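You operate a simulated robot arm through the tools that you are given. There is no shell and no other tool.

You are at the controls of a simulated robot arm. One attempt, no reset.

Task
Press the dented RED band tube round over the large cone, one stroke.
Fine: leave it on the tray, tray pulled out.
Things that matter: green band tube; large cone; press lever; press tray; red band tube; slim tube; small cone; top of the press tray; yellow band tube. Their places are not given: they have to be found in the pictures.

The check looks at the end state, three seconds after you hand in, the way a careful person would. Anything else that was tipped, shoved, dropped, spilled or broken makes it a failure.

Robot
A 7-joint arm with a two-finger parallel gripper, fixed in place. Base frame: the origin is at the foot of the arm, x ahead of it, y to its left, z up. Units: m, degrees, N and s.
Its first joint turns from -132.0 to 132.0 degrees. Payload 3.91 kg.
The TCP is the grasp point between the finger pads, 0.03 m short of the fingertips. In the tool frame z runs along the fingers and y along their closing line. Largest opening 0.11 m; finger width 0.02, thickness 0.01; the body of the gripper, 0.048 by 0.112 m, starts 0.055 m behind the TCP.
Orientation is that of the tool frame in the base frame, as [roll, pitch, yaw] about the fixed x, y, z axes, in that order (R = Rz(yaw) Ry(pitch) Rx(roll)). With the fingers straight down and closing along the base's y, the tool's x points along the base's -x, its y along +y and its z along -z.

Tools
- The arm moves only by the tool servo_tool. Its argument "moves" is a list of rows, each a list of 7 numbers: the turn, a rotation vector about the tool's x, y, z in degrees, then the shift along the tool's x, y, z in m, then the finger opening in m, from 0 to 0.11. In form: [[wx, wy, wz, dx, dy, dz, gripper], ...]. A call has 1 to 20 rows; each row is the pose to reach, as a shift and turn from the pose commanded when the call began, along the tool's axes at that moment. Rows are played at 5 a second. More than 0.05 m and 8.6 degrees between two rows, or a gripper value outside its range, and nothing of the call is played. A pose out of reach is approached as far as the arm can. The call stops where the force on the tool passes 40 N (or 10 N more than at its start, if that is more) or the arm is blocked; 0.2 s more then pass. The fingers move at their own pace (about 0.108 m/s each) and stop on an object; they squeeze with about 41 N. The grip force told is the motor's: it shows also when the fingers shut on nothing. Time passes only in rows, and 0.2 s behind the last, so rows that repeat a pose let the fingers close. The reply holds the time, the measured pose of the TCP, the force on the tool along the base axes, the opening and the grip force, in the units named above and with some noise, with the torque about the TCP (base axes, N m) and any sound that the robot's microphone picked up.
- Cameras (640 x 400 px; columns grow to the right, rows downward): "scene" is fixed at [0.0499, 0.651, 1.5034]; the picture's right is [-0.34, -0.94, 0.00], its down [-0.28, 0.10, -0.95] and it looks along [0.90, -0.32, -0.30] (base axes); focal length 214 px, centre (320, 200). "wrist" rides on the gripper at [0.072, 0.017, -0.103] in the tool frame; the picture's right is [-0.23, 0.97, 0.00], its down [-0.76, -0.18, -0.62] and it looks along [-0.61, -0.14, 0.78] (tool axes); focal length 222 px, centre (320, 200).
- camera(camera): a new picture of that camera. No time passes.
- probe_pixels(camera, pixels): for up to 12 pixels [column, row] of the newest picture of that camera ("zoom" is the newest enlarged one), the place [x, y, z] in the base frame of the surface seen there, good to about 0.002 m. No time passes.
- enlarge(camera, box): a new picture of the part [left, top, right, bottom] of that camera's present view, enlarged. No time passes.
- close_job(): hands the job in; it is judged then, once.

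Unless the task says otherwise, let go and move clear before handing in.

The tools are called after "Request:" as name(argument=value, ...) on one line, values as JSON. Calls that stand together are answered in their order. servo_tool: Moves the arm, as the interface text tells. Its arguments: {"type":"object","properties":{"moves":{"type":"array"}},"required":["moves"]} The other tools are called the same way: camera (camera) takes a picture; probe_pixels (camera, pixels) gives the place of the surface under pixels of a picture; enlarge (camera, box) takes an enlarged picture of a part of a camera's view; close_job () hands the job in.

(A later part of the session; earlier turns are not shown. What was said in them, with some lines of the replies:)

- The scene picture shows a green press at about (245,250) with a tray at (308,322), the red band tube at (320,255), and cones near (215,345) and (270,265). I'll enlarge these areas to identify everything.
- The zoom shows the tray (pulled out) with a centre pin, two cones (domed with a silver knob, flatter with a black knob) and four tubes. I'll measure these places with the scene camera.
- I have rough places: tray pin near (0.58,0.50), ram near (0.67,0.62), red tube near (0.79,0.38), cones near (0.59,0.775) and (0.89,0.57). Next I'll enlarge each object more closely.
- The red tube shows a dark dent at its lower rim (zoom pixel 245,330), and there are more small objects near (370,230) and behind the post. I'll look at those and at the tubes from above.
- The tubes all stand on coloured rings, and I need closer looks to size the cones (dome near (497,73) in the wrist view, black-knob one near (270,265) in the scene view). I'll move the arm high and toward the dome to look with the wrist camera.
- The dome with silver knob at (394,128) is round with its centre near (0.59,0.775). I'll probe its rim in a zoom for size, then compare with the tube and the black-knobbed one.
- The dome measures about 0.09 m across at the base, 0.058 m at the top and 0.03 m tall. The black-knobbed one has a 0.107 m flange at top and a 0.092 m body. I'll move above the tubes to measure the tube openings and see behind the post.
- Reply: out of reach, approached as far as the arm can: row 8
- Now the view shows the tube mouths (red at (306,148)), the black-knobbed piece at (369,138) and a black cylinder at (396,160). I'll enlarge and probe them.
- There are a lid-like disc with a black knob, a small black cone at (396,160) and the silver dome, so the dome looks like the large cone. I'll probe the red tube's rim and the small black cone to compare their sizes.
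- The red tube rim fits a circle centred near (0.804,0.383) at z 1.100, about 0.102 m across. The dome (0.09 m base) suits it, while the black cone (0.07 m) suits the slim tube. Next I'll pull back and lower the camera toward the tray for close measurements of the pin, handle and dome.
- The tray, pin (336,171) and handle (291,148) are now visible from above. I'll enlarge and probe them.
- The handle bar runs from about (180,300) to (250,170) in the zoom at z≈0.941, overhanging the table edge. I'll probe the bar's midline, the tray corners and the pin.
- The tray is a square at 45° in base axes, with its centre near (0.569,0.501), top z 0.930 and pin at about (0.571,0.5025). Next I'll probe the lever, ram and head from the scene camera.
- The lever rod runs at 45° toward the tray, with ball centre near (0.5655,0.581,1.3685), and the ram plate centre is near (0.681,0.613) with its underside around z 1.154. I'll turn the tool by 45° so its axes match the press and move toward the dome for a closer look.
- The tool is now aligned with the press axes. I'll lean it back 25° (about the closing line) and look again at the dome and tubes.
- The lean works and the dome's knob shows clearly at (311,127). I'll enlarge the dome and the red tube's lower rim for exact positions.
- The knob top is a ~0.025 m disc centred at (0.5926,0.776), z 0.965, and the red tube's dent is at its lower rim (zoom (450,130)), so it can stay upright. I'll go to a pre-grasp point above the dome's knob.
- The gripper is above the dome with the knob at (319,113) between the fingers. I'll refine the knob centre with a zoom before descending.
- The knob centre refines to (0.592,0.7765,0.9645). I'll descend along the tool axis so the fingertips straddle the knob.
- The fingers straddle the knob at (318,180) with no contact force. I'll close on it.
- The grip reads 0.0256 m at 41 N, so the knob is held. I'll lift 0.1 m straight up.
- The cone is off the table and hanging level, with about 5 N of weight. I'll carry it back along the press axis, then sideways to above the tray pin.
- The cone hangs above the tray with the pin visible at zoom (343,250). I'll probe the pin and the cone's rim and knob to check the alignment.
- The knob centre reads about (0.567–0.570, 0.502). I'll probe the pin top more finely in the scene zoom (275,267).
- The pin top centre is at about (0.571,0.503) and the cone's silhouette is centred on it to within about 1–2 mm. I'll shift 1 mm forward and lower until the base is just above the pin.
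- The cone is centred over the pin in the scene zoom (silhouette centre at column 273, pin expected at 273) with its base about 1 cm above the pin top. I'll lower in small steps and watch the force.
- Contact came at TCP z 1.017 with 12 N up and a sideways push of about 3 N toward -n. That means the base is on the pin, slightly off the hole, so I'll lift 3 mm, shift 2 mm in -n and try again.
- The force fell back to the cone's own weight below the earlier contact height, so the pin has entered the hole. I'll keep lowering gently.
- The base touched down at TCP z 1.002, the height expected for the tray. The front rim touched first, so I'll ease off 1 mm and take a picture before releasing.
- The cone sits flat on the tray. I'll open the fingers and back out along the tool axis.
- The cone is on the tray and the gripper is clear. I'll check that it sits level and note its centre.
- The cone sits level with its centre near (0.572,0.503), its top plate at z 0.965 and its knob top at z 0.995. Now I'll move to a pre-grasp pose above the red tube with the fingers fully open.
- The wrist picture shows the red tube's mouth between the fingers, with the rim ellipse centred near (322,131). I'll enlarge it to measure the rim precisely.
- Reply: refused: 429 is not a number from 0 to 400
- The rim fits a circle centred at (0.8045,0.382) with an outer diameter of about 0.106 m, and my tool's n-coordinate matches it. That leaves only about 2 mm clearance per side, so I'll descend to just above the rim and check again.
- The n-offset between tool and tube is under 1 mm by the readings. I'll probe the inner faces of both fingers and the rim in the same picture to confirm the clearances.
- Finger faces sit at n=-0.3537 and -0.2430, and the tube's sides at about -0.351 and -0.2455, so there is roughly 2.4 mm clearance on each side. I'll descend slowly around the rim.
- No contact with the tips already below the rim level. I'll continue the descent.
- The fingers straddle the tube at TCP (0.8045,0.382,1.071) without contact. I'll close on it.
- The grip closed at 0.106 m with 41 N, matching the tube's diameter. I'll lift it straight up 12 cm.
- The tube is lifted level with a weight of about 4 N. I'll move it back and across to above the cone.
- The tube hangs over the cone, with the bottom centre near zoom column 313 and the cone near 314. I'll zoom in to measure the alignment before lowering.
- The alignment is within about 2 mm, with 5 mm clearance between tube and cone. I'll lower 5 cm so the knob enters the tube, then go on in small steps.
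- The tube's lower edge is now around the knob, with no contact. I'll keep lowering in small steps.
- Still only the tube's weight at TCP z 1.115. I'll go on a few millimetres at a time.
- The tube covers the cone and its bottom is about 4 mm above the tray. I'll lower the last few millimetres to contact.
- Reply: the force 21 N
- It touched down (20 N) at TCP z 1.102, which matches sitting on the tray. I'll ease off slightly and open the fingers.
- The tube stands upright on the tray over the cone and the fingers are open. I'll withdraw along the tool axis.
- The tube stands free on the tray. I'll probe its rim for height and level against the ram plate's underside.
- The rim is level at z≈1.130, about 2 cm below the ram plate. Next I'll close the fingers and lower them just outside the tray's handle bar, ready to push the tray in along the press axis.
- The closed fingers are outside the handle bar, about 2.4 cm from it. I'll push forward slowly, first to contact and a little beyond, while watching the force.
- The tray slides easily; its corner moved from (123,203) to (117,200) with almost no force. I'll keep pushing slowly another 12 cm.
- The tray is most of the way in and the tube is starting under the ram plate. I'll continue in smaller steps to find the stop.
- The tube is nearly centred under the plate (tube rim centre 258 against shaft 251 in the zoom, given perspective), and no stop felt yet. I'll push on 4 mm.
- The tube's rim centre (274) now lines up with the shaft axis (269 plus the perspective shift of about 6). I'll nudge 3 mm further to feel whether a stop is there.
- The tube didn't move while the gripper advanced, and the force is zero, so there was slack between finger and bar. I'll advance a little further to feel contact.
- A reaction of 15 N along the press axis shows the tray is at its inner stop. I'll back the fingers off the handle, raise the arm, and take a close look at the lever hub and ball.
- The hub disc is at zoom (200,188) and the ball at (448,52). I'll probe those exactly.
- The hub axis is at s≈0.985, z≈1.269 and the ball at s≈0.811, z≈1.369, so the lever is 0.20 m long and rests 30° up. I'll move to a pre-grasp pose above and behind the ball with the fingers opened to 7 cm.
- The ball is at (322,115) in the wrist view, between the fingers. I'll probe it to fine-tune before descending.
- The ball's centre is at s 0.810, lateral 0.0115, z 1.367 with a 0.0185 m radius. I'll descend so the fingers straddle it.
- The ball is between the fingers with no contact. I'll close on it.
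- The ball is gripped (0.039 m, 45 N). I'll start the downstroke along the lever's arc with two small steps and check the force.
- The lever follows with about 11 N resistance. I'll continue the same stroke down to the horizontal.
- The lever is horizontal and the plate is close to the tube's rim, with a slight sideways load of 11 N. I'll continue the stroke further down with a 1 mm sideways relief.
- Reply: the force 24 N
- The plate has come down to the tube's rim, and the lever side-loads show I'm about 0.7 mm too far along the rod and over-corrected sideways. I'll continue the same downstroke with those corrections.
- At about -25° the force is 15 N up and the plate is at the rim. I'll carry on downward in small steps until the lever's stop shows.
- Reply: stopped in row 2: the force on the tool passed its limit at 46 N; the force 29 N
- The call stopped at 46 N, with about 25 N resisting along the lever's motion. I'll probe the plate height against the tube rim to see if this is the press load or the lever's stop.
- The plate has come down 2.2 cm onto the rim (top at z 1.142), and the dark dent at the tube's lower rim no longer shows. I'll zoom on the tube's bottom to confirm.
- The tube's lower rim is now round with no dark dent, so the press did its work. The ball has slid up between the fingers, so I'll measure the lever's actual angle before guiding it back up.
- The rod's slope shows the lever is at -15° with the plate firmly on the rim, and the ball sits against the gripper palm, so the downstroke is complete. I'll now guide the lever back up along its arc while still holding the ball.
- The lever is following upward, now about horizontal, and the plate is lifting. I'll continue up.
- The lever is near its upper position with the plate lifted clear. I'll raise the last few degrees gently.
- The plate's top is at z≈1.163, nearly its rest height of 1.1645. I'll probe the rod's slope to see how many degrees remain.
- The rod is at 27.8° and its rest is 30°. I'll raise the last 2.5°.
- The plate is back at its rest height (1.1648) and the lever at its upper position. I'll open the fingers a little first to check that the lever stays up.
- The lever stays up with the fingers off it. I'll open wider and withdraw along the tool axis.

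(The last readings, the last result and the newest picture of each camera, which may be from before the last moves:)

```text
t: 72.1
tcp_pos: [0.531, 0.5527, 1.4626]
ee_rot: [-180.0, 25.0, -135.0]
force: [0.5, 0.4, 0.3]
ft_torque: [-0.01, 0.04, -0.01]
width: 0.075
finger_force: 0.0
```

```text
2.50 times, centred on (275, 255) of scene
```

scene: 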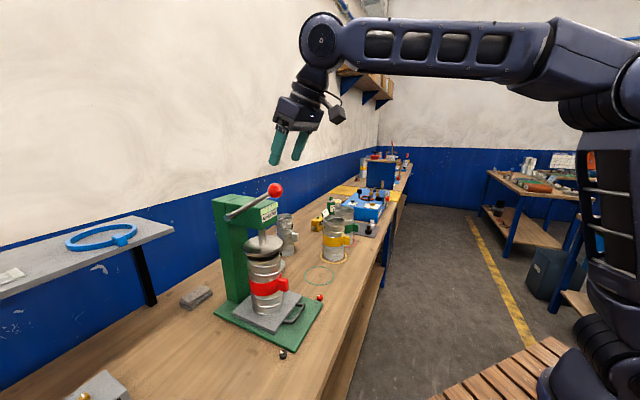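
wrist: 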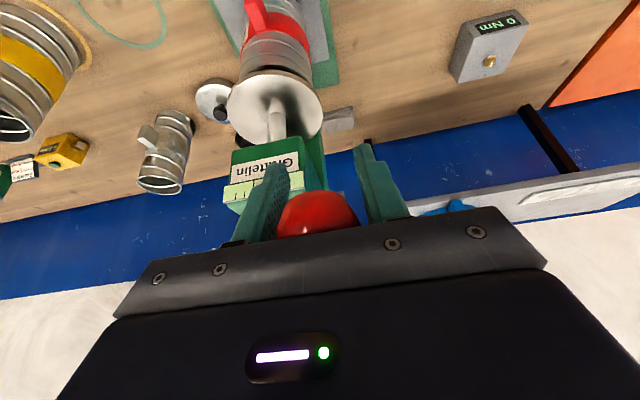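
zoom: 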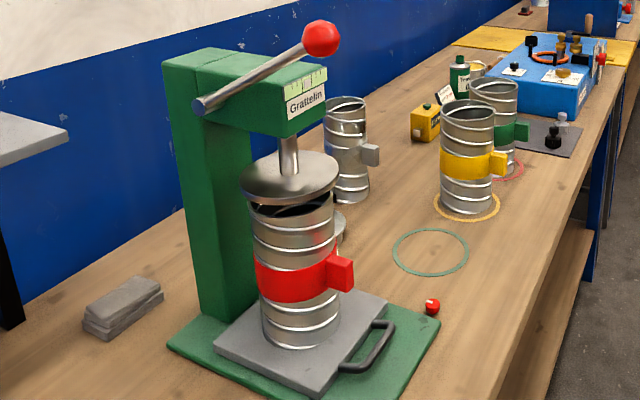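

The lever is at rest, the plate is up, and the tube stands round on the tray. I'll move back and down with the fingers closed to look at the handle before pulling the tray out.

Request:
servo_tool(moves=[[0, 0, 0, 0.0376, -0.01, -0.0175, 0.03], [0, 0, 0, 0.0752, -0.02, -0.0351, 0.0], [0, 0, 0, 0.1128, -0.03, -0.0527, 0.0], [0, 0, 0, 0.1504, -0.04, -0.0702, 0.0], [0, 0, 0, 0.1673, -0.05, -0.0339, 0.0], [0, 0, 0, 0.1842, -0.06, 0.0023, 0.0], [0, 0, 0, 0.2011, -0.063, 0.0386, 0.0], [0, 0, 0, 0.218, -0.063, 0.0748, 0.0], [0, 0, 0, 0.2349, -0.063, 0.1111, 0.0]])

Request:
camera(camera="wrist")

Request:
enlarge(camera="scene", box=[235, 260, 335, 350])

Request:
probe_pixels(camera="zoom", pixels=[[310, 215], [360, 200], [330, 260], [300, 268], [345, 240], [370, 205], [325, 195], [280, 250], [230, 110], [250, 115], [215, 120], [232, 140]])

```text
t: 74.1
tcp_pos: [0.4606, 0.3888, 1.2626]
ee_rot: [-179.9, 25.0, -135.0]
force: [0.5, -0.3, 0.2]
ft_torque: [0.0, -0.01, 0.02]
width: 0.0
finger_force: 37.8
```

```text
taken
```

wrist: 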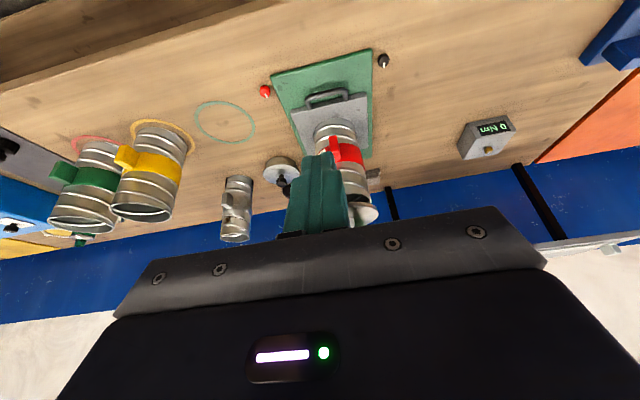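

```text
4.44 times, centred on (285, 305) of scene
```

zoom: 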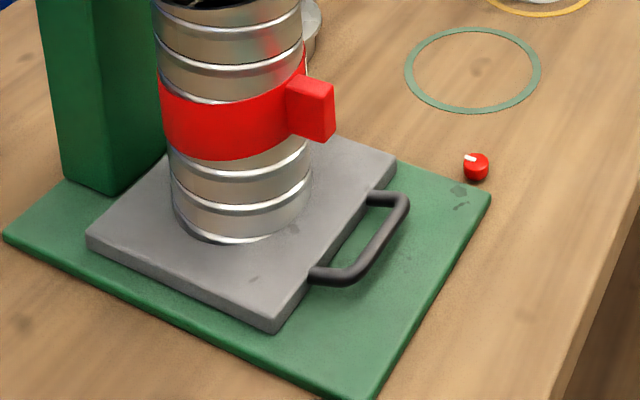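

```text
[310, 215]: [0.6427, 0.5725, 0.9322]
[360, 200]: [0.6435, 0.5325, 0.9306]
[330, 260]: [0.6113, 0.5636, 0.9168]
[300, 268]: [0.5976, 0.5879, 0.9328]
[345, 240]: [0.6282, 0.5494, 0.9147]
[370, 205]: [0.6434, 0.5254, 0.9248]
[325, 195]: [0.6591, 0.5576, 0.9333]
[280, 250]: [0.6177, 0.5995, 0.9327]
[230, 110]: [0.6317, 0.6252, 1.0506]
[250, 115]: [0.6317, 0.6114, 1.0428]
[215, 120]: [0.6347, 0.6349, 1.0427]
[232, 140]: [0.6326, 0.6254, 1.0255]
```

I can see the handle bar from (403,210) to (350,278) and the lug at (310,105) in the zoom. I'll probe both for clearances.

Request:
probe_pixels(camera="zoom", pixels=[[387, 232], [378, 245], [368, 258], [395, 220], [330, 275], [385, 198], [310, 85], [330, 95], [325, 135], [295, 125], [332, 85], [290, 85]])

Request:
enlarge(camera="wrist", box=[265, 50, 395, 160])

Request:
probe_pixels(camera="zoom", pixels=[[310, 208], [265, 215], [355, 195], [220, 240], [390, 200], [310, 225], [310, 240], [240, 245], [330, 325], [345, 335], [300, 330], [310, 345]])

```text
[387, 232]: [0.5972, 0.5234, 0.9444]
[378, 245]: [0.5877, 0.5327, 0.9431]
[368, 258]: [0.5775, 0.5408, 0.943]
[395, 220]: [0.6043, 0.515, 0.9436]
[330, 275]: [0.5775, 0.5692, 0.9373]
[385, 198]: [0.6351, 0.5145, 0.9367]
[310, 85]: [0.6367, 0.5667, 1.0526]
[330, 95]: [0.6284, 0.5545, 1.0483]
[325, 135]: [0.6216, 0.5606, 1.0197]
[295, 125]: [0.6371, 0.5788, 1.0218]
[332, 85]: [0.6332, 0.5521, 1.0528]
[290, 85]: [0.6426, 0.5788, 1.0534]
```

```text
3.64 times, centred on (330, 105) of wrist
```

zoom: 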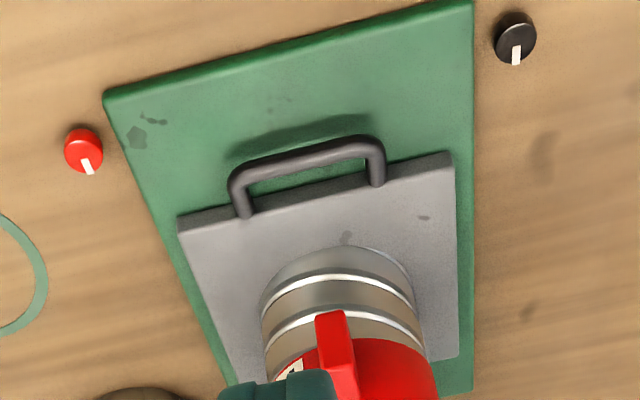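

```text
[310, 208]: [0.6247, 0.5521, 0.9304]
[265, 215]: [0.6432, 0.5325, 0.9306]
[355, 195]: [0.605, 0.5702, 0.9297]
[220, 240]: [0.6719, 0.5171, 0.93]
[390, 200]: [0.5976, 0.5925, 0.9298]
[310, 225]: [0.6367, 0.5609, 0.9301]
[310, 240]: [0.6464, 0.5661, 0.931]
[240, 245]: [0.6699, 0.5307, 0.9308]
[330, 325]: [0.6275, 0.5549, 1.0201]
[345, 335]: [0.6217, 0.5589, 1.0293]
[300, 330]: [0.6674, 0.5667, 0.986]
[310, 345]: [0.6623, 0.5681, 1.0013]
```

The bar's axis is at s≈0.7925 (inner face 0.7985), the tray's front edge at 0.831 and the lug's outer face at 0.836. I'll approach along the leaned tool axis to a point just above the gap behind the bar.

Request:
servo_tool(moves=[[0, 0, 0, -0.0136, 0.0008, 0.0415, 0.0], [0, 0, 0, -0.0272, 0.0008, 0.083, 0.0], [0, 0, 0, -0.0407, 0.0008, 0.1246, 0.0], [0, 0, 0, -0.0543, 0.0008, 0.1661, 0.0], [0, 0, 0, -0.0543, 0.0008, 0.2061, 0.0], [0, 0, 0, -0.0543, 0.0008, 0.2461, 0.0], [0, 0, 0, -0.0543, 0.0008, 0.2861, 0.0], [0, 0, 0, -0.0543, 0.0008, 0.3061, 0.0], [0, 0, 0, -0.0543, 0.0008, 0.3061, 0.0]])

Request:
camera(camera="wrist")

Request:
enlarge(camera="scene", box=[245, 250, 345, 350])

```text
t: 76.1
tcp_pos: [0.5856, 0.5136, 1.0084]
ee_rot: [-180.0, 25.0, -135.1]
force: [-0.5, 0.8, 0.2]
ft_torque: [-0.02, 0.01, -0.01]
width: 0.0002
finger_force: 38.1
```

```text
taken
```

wrist: 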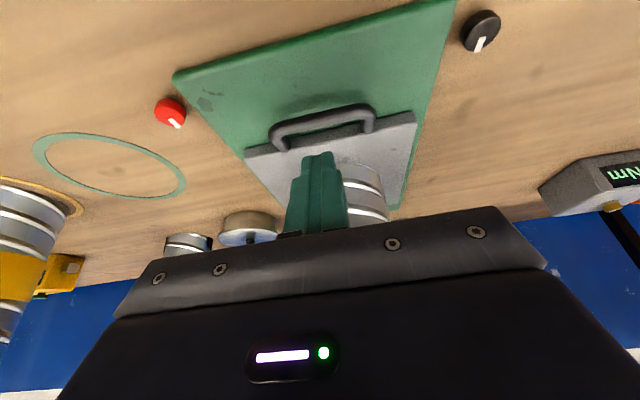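

```text
4.00 times, centred on (295, 300) of scene
```

zoom: 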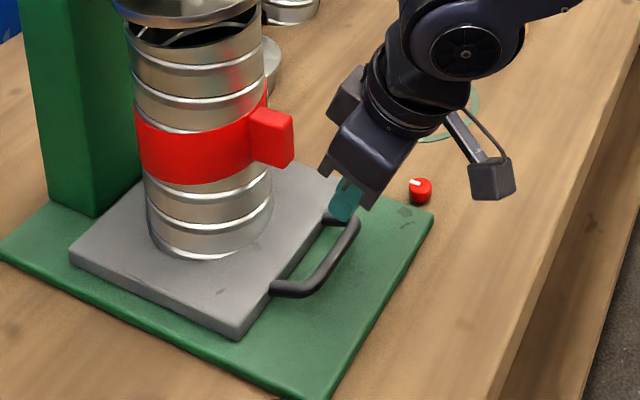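

The fingers are above the gap, 6 cm short along the tool axis. I'll descend into the gap slowly.

Request:
servo_tool(moves=[[0, 0, 0, -0.0005, 0, 0.015, 0.0], [0, 0, 0, -0.0009, 0, 0.03, 0.0], [0, 0, 0, -0.0013, 0, 0.045, 0.0], [0, 0, 0, -0.0017, 0, 0.0608, 0.0], [0, 0, 0, -0.0017, 0, 0.0608, 0.0]])

Request:
camera(camera="wrist")

Request:
enlarge(camera="scene", box=[265, 270, 335, 340])

```text
t: 77.3
tcp_pos: [0.6056, 0.5325, 0.957]
ee_rot: [179.9, 25.1, -135.0]
force: [0.3, -0.1, 0.0]
ft_torque: [0.0, -0.01, 0.02]
width: 0.0
finger_force: 38.0
```

```text
taken
```

wrist: 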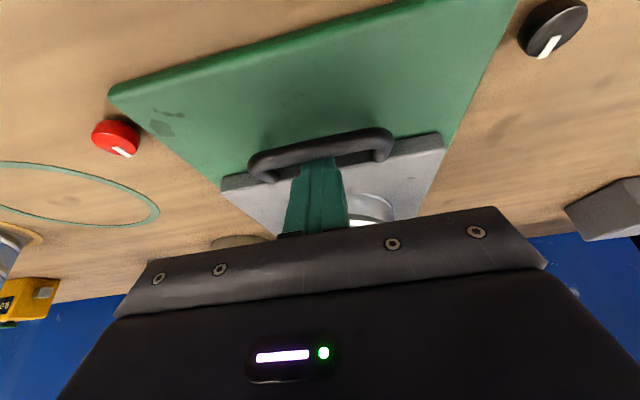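

```text
5.71 times, centred on (300, 305) of scene
```

zoom: 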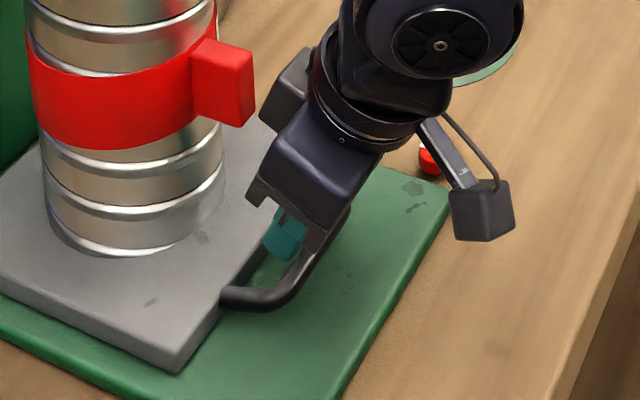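

The fingertips are in the gap behind the bar (bar edge visible in front of them at (320,150)). I'll pull slowly toward the front.

Request:
servo_tool(moves=[[0, 0, 0, 0.0045, 0, -0.0021, 0.0], [0, 0, 0, 0.0091, 0, -0.0042, 0.0], [0, 0, 0, 0.0159, 0, -0.0074, 0.0], [0, 0, 0, 0.0227, 0, -0.0106, 0.0], [0, 0, 0, 0.0295, 0, -0.0137, 0.0]])

Request:
enlarge(camera="scene", box=[235, 230, 355, 350])

```text
t: 78.5
tcp_pos: [0.5821, 0.5107, 0.9533]
ee_rot: [-179.9, 25.0, -135.0]
force: [1.0, 1.3, 0.8]
ft_torque: [0.01, -0.01, 0.0]
width: 0.0
finger_force: 38.2
```

```text
3.33 times, centred on (295, 290) of scene
```

zoom: 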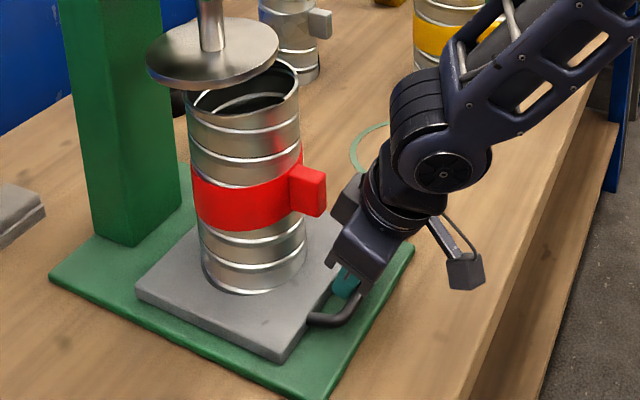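

The tray and tube are coming out smoothly. I'll keep pulling at the same slow pace.

Request:
servo_tool(moves=[[0, 0, 0, 0.0091, 0, -0.0042, 0.0], [0, 0, 0, 0.0181, 0, -0.0085, 0.0], [0, 0, 0, 0.0272, 0, -0.0127, 0.0], [0, 0, 0, 0.0363, 0, -0.0169, 0.0], [0, 0, 0, 0.0453, 0, -0.0211, 0.0], [0, 0, 0, 0.0544, 0, -0.0254, 0.0], [0, 0, 0, 0.0634, 0, -0.0296, 0.0], [0, 0, 0, 0.0725, 0, -0.0338, 0.0], [0, 0, 0, 0.0816, 0, -0.038, 0.0], [0, 0, 0, 0.0906, 0, -0.0423, 0.0], [0, 0, 0, 0.0997, 0, -0.0465, 0.0]])

Request:
enlarge(camera="scene", box=[235, 230, 375, 370])

```text
t: 80.9
tcp_pos: [0.5048, 0.4339, 0.9525]
ee_rot: [-180.0, 24.9, -134.9]
force: [0.6, 0.2, -0.4]
ft_torque: [-0.01, 0.02, 0.0]
width: 0.0
finger_force: 37.2
```

```text
2.86 times, centred on (305, 300) of scene
```

zoom: 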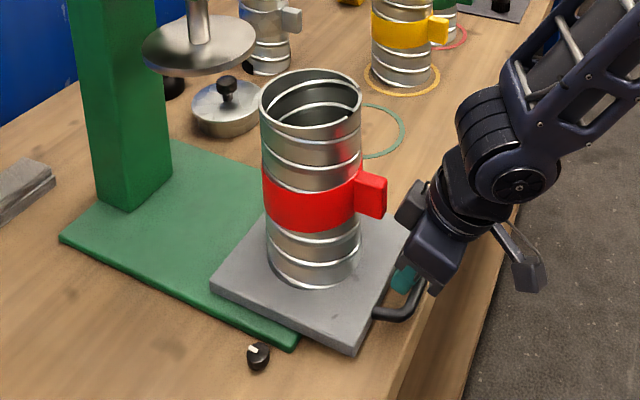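

The tray is almost fully out. I'll pull the last 2 cm in smaller steps to find its outer stop.

Request:
servo_tool(moves=[[0, 0, 0, 0.0045, 0, -0.0021, 0.0], [0, 0, 0, 0.0091, 0, -0.0042, 0.0], [0, 0, 0, 0.0136, 0, -0.0063, 0.0], [0, 0, 0, 0.0168, 0, -0.0078, 0.0]])

Request:
enlarge(camera="scene", box=[235, 230, 375, 370])

```text
t: 81.9
tcp_pos: [0.4924, 0.4212, 0.9528]
ee_rot: [-180.0, 25.1, -135.0]
force: [0.6, 0.5, -0.1]
ft_torque: [0.01, 0.01, 0.0]
width: 0.0
finger_force: 37.7
```

```text
2.86 times, centred on (305, 300) of scene
```

zoom: 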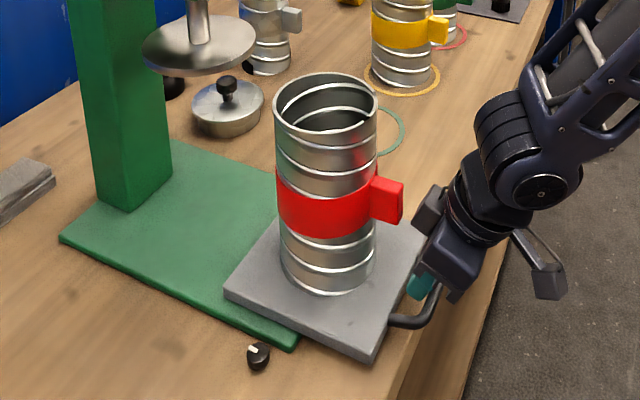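

The tray is within a few millimetres of its starting position. I'll pull a touch further to feel the stop.

Request:
servo_tool(moves=[[0, 0, 0, 0.0018, 0, -0.0008, 0.0], [0, 0, 0, 0.0036, 0, -0.0017, 0.0]])

Request:
enlarge(camera="scene", box=[265, 270, 365, 370])

Request:
probe_pixels(camera="zoom", pixels=[[100, 225], [300, 320], [405, 185], [380, 250], [250, 150], [230, 215], [200, 100], [305, 300], [170, 160], [290, 200], [110, 205], [330, 270]])

```text
t: 82.6
tcp_pos: [0.4914, 0.4199, 0.955]
ee_rot: [179.9, 25.5, -135.1]
force: [4.4, 2.1, 2.1]
ft_torque: [0.01, -0.08, 0.05]
width: 0.0
finger_force: 38.5
stopped in row 2: the force on the tool passed its limit at 41 N (the readings are from after the stop); the commanded pose is now the measured one
```

```text
4.00 times, centred on (315, 320) of scene
```

zoom: 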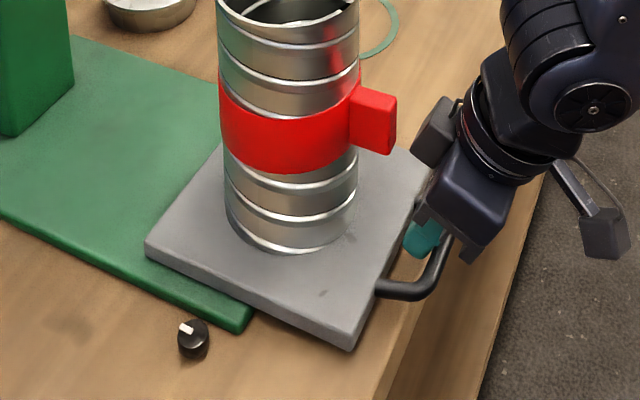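

```text
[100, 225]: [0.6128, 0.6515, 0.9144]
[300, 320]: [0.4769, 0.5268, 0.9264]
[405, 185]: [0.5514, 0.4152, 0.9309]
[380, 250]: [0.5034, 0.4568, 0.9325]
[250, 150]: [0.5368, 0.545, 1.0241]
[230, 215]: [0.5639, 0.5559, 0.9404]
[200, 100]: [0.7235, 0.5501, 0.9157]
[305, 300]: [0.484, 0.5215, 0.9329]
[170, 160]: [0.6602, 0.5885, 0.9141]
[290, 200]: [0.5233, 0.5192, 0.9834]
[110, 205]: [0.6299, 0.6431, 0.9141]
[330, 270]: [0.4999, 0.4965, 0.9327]
```

The outer stop was reached at 41 N, so the tray is fully pulled out with the tube on it. I'll ease off the bar and withdraw along the tool axis.

Request:
servo_tool(moves=[[0, 0, 0, -0.0025, 0, 0.001, 0.0], [0, 0, 0, -0.004, 0, -0.003, 0.0], [0, 0, 0, -0.004, 0, -0.02, 0.0], [0, 0, 0, -0.004, 0, -0.05, 0.0], [0, 0, 0, -0.004, 0, -0.09, 0.0], [0, 0, 0, -0.004, 0, -0.13, 0.0], [0, 0, 0, -0.004, 0, -0.17, 0.0], [0, 0, 0, -0.004, 0, -0.21, 0.0], [0, 0, 0, -0.004, 0, -0.25, 0.0]])

Request:
camera(camera="wrist")

Request:
camera(camera="scene")

Request:
enlarge(camera="scene", box=[205, 170, 375, 350])

```text
t: 84.6
tcp_pos: [0.4199, 0.3462, 1.182]
ee_rot: [179.9, 25.2, -135.1]
force: [-0.4, 0.0, 0.2]
ft_torque: [-0.01, 0.03, 0.04]
width: 0.0
finger_force: 37.7
```

```text
taken
```

wrist: 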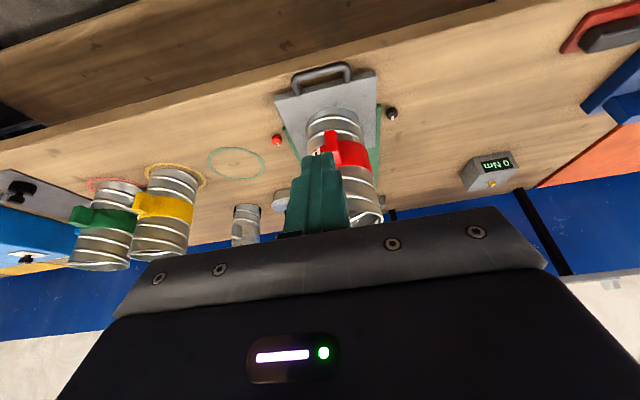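

```text
taken
```

scene: 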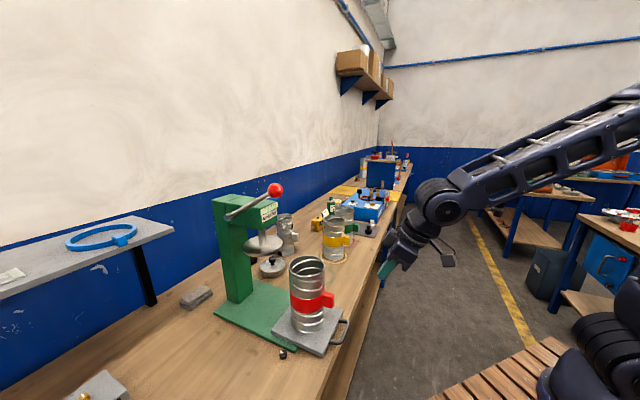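

```text
2.22 times, centred on (290, 260) of scene
```

zoom: 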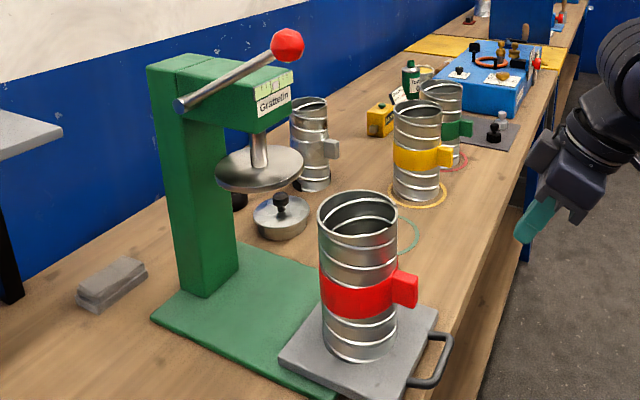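

The tray is out, the tube stands upright on it, the lever is up and the other items look untouched. I'll do a last close check of the tube's lower rim and mouth.

Request:
enlarge(camera="scene", box=[280, 290, 340, 350])

Request:
enlarge(camera="wrist", box=[270, 55, 400, 235])

Request:
enlarge(camera="scene", box=[200, 170, 300, 270])

```text
6.67 times, centred on (310, 320) of scene
```

zoom: 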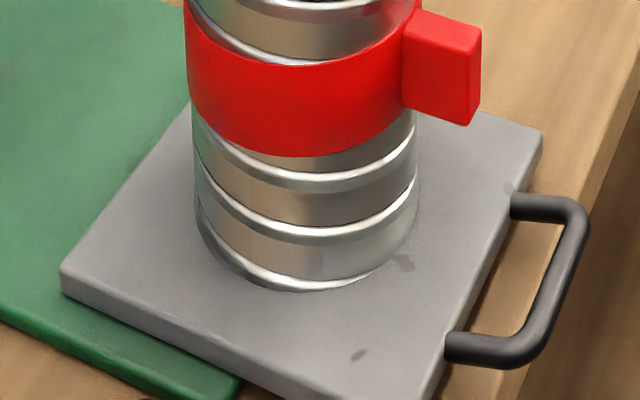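

```text
2.22 times, centred on (335, 145) of wrist
```

zoom: 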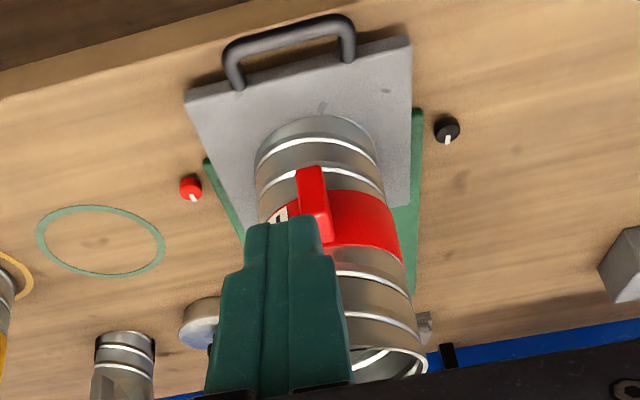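

```text
4.00 times, centred on (250, 220) of scene
```

zoom: 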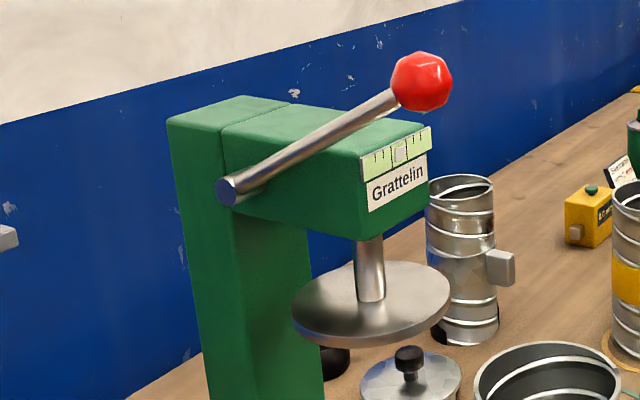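

The close-ups show the tube's lower rim fully round on the pulled-out tray, the lever and plate back up, and the gripper empty and clear. I'm handing the job in.

Request:
close_job()

```text
The job is handed in.
```

I pressed the red band tube over the large cone in one lever stroke and handed the job in. I don't have the check's result yet.

- **Tube:** in the last close-ups its lower rim is round, with no sign of the dent. It stands upright over the cone on the tray.
- **Tray:** it is pulled out to its outer stop.
- **Press:** the lever is back in its upper position and the ram plate is at its rest height.
- **Stroke:** I stopped the downstroke at the lever's lowest point, when the force limit tripped at 46 N with the plate on the tube's rim. The lever went down only once.
- **Other items:** nothing else looked moved or tipped in the final pictures, and the gripper was empty and clear.

I took the silver dome as the large cone. Its base is about 0.09 m across, so it fits the red tube's bore of about 0.10 m. The black cone, about 0.07 m, suits the slim tube instead.
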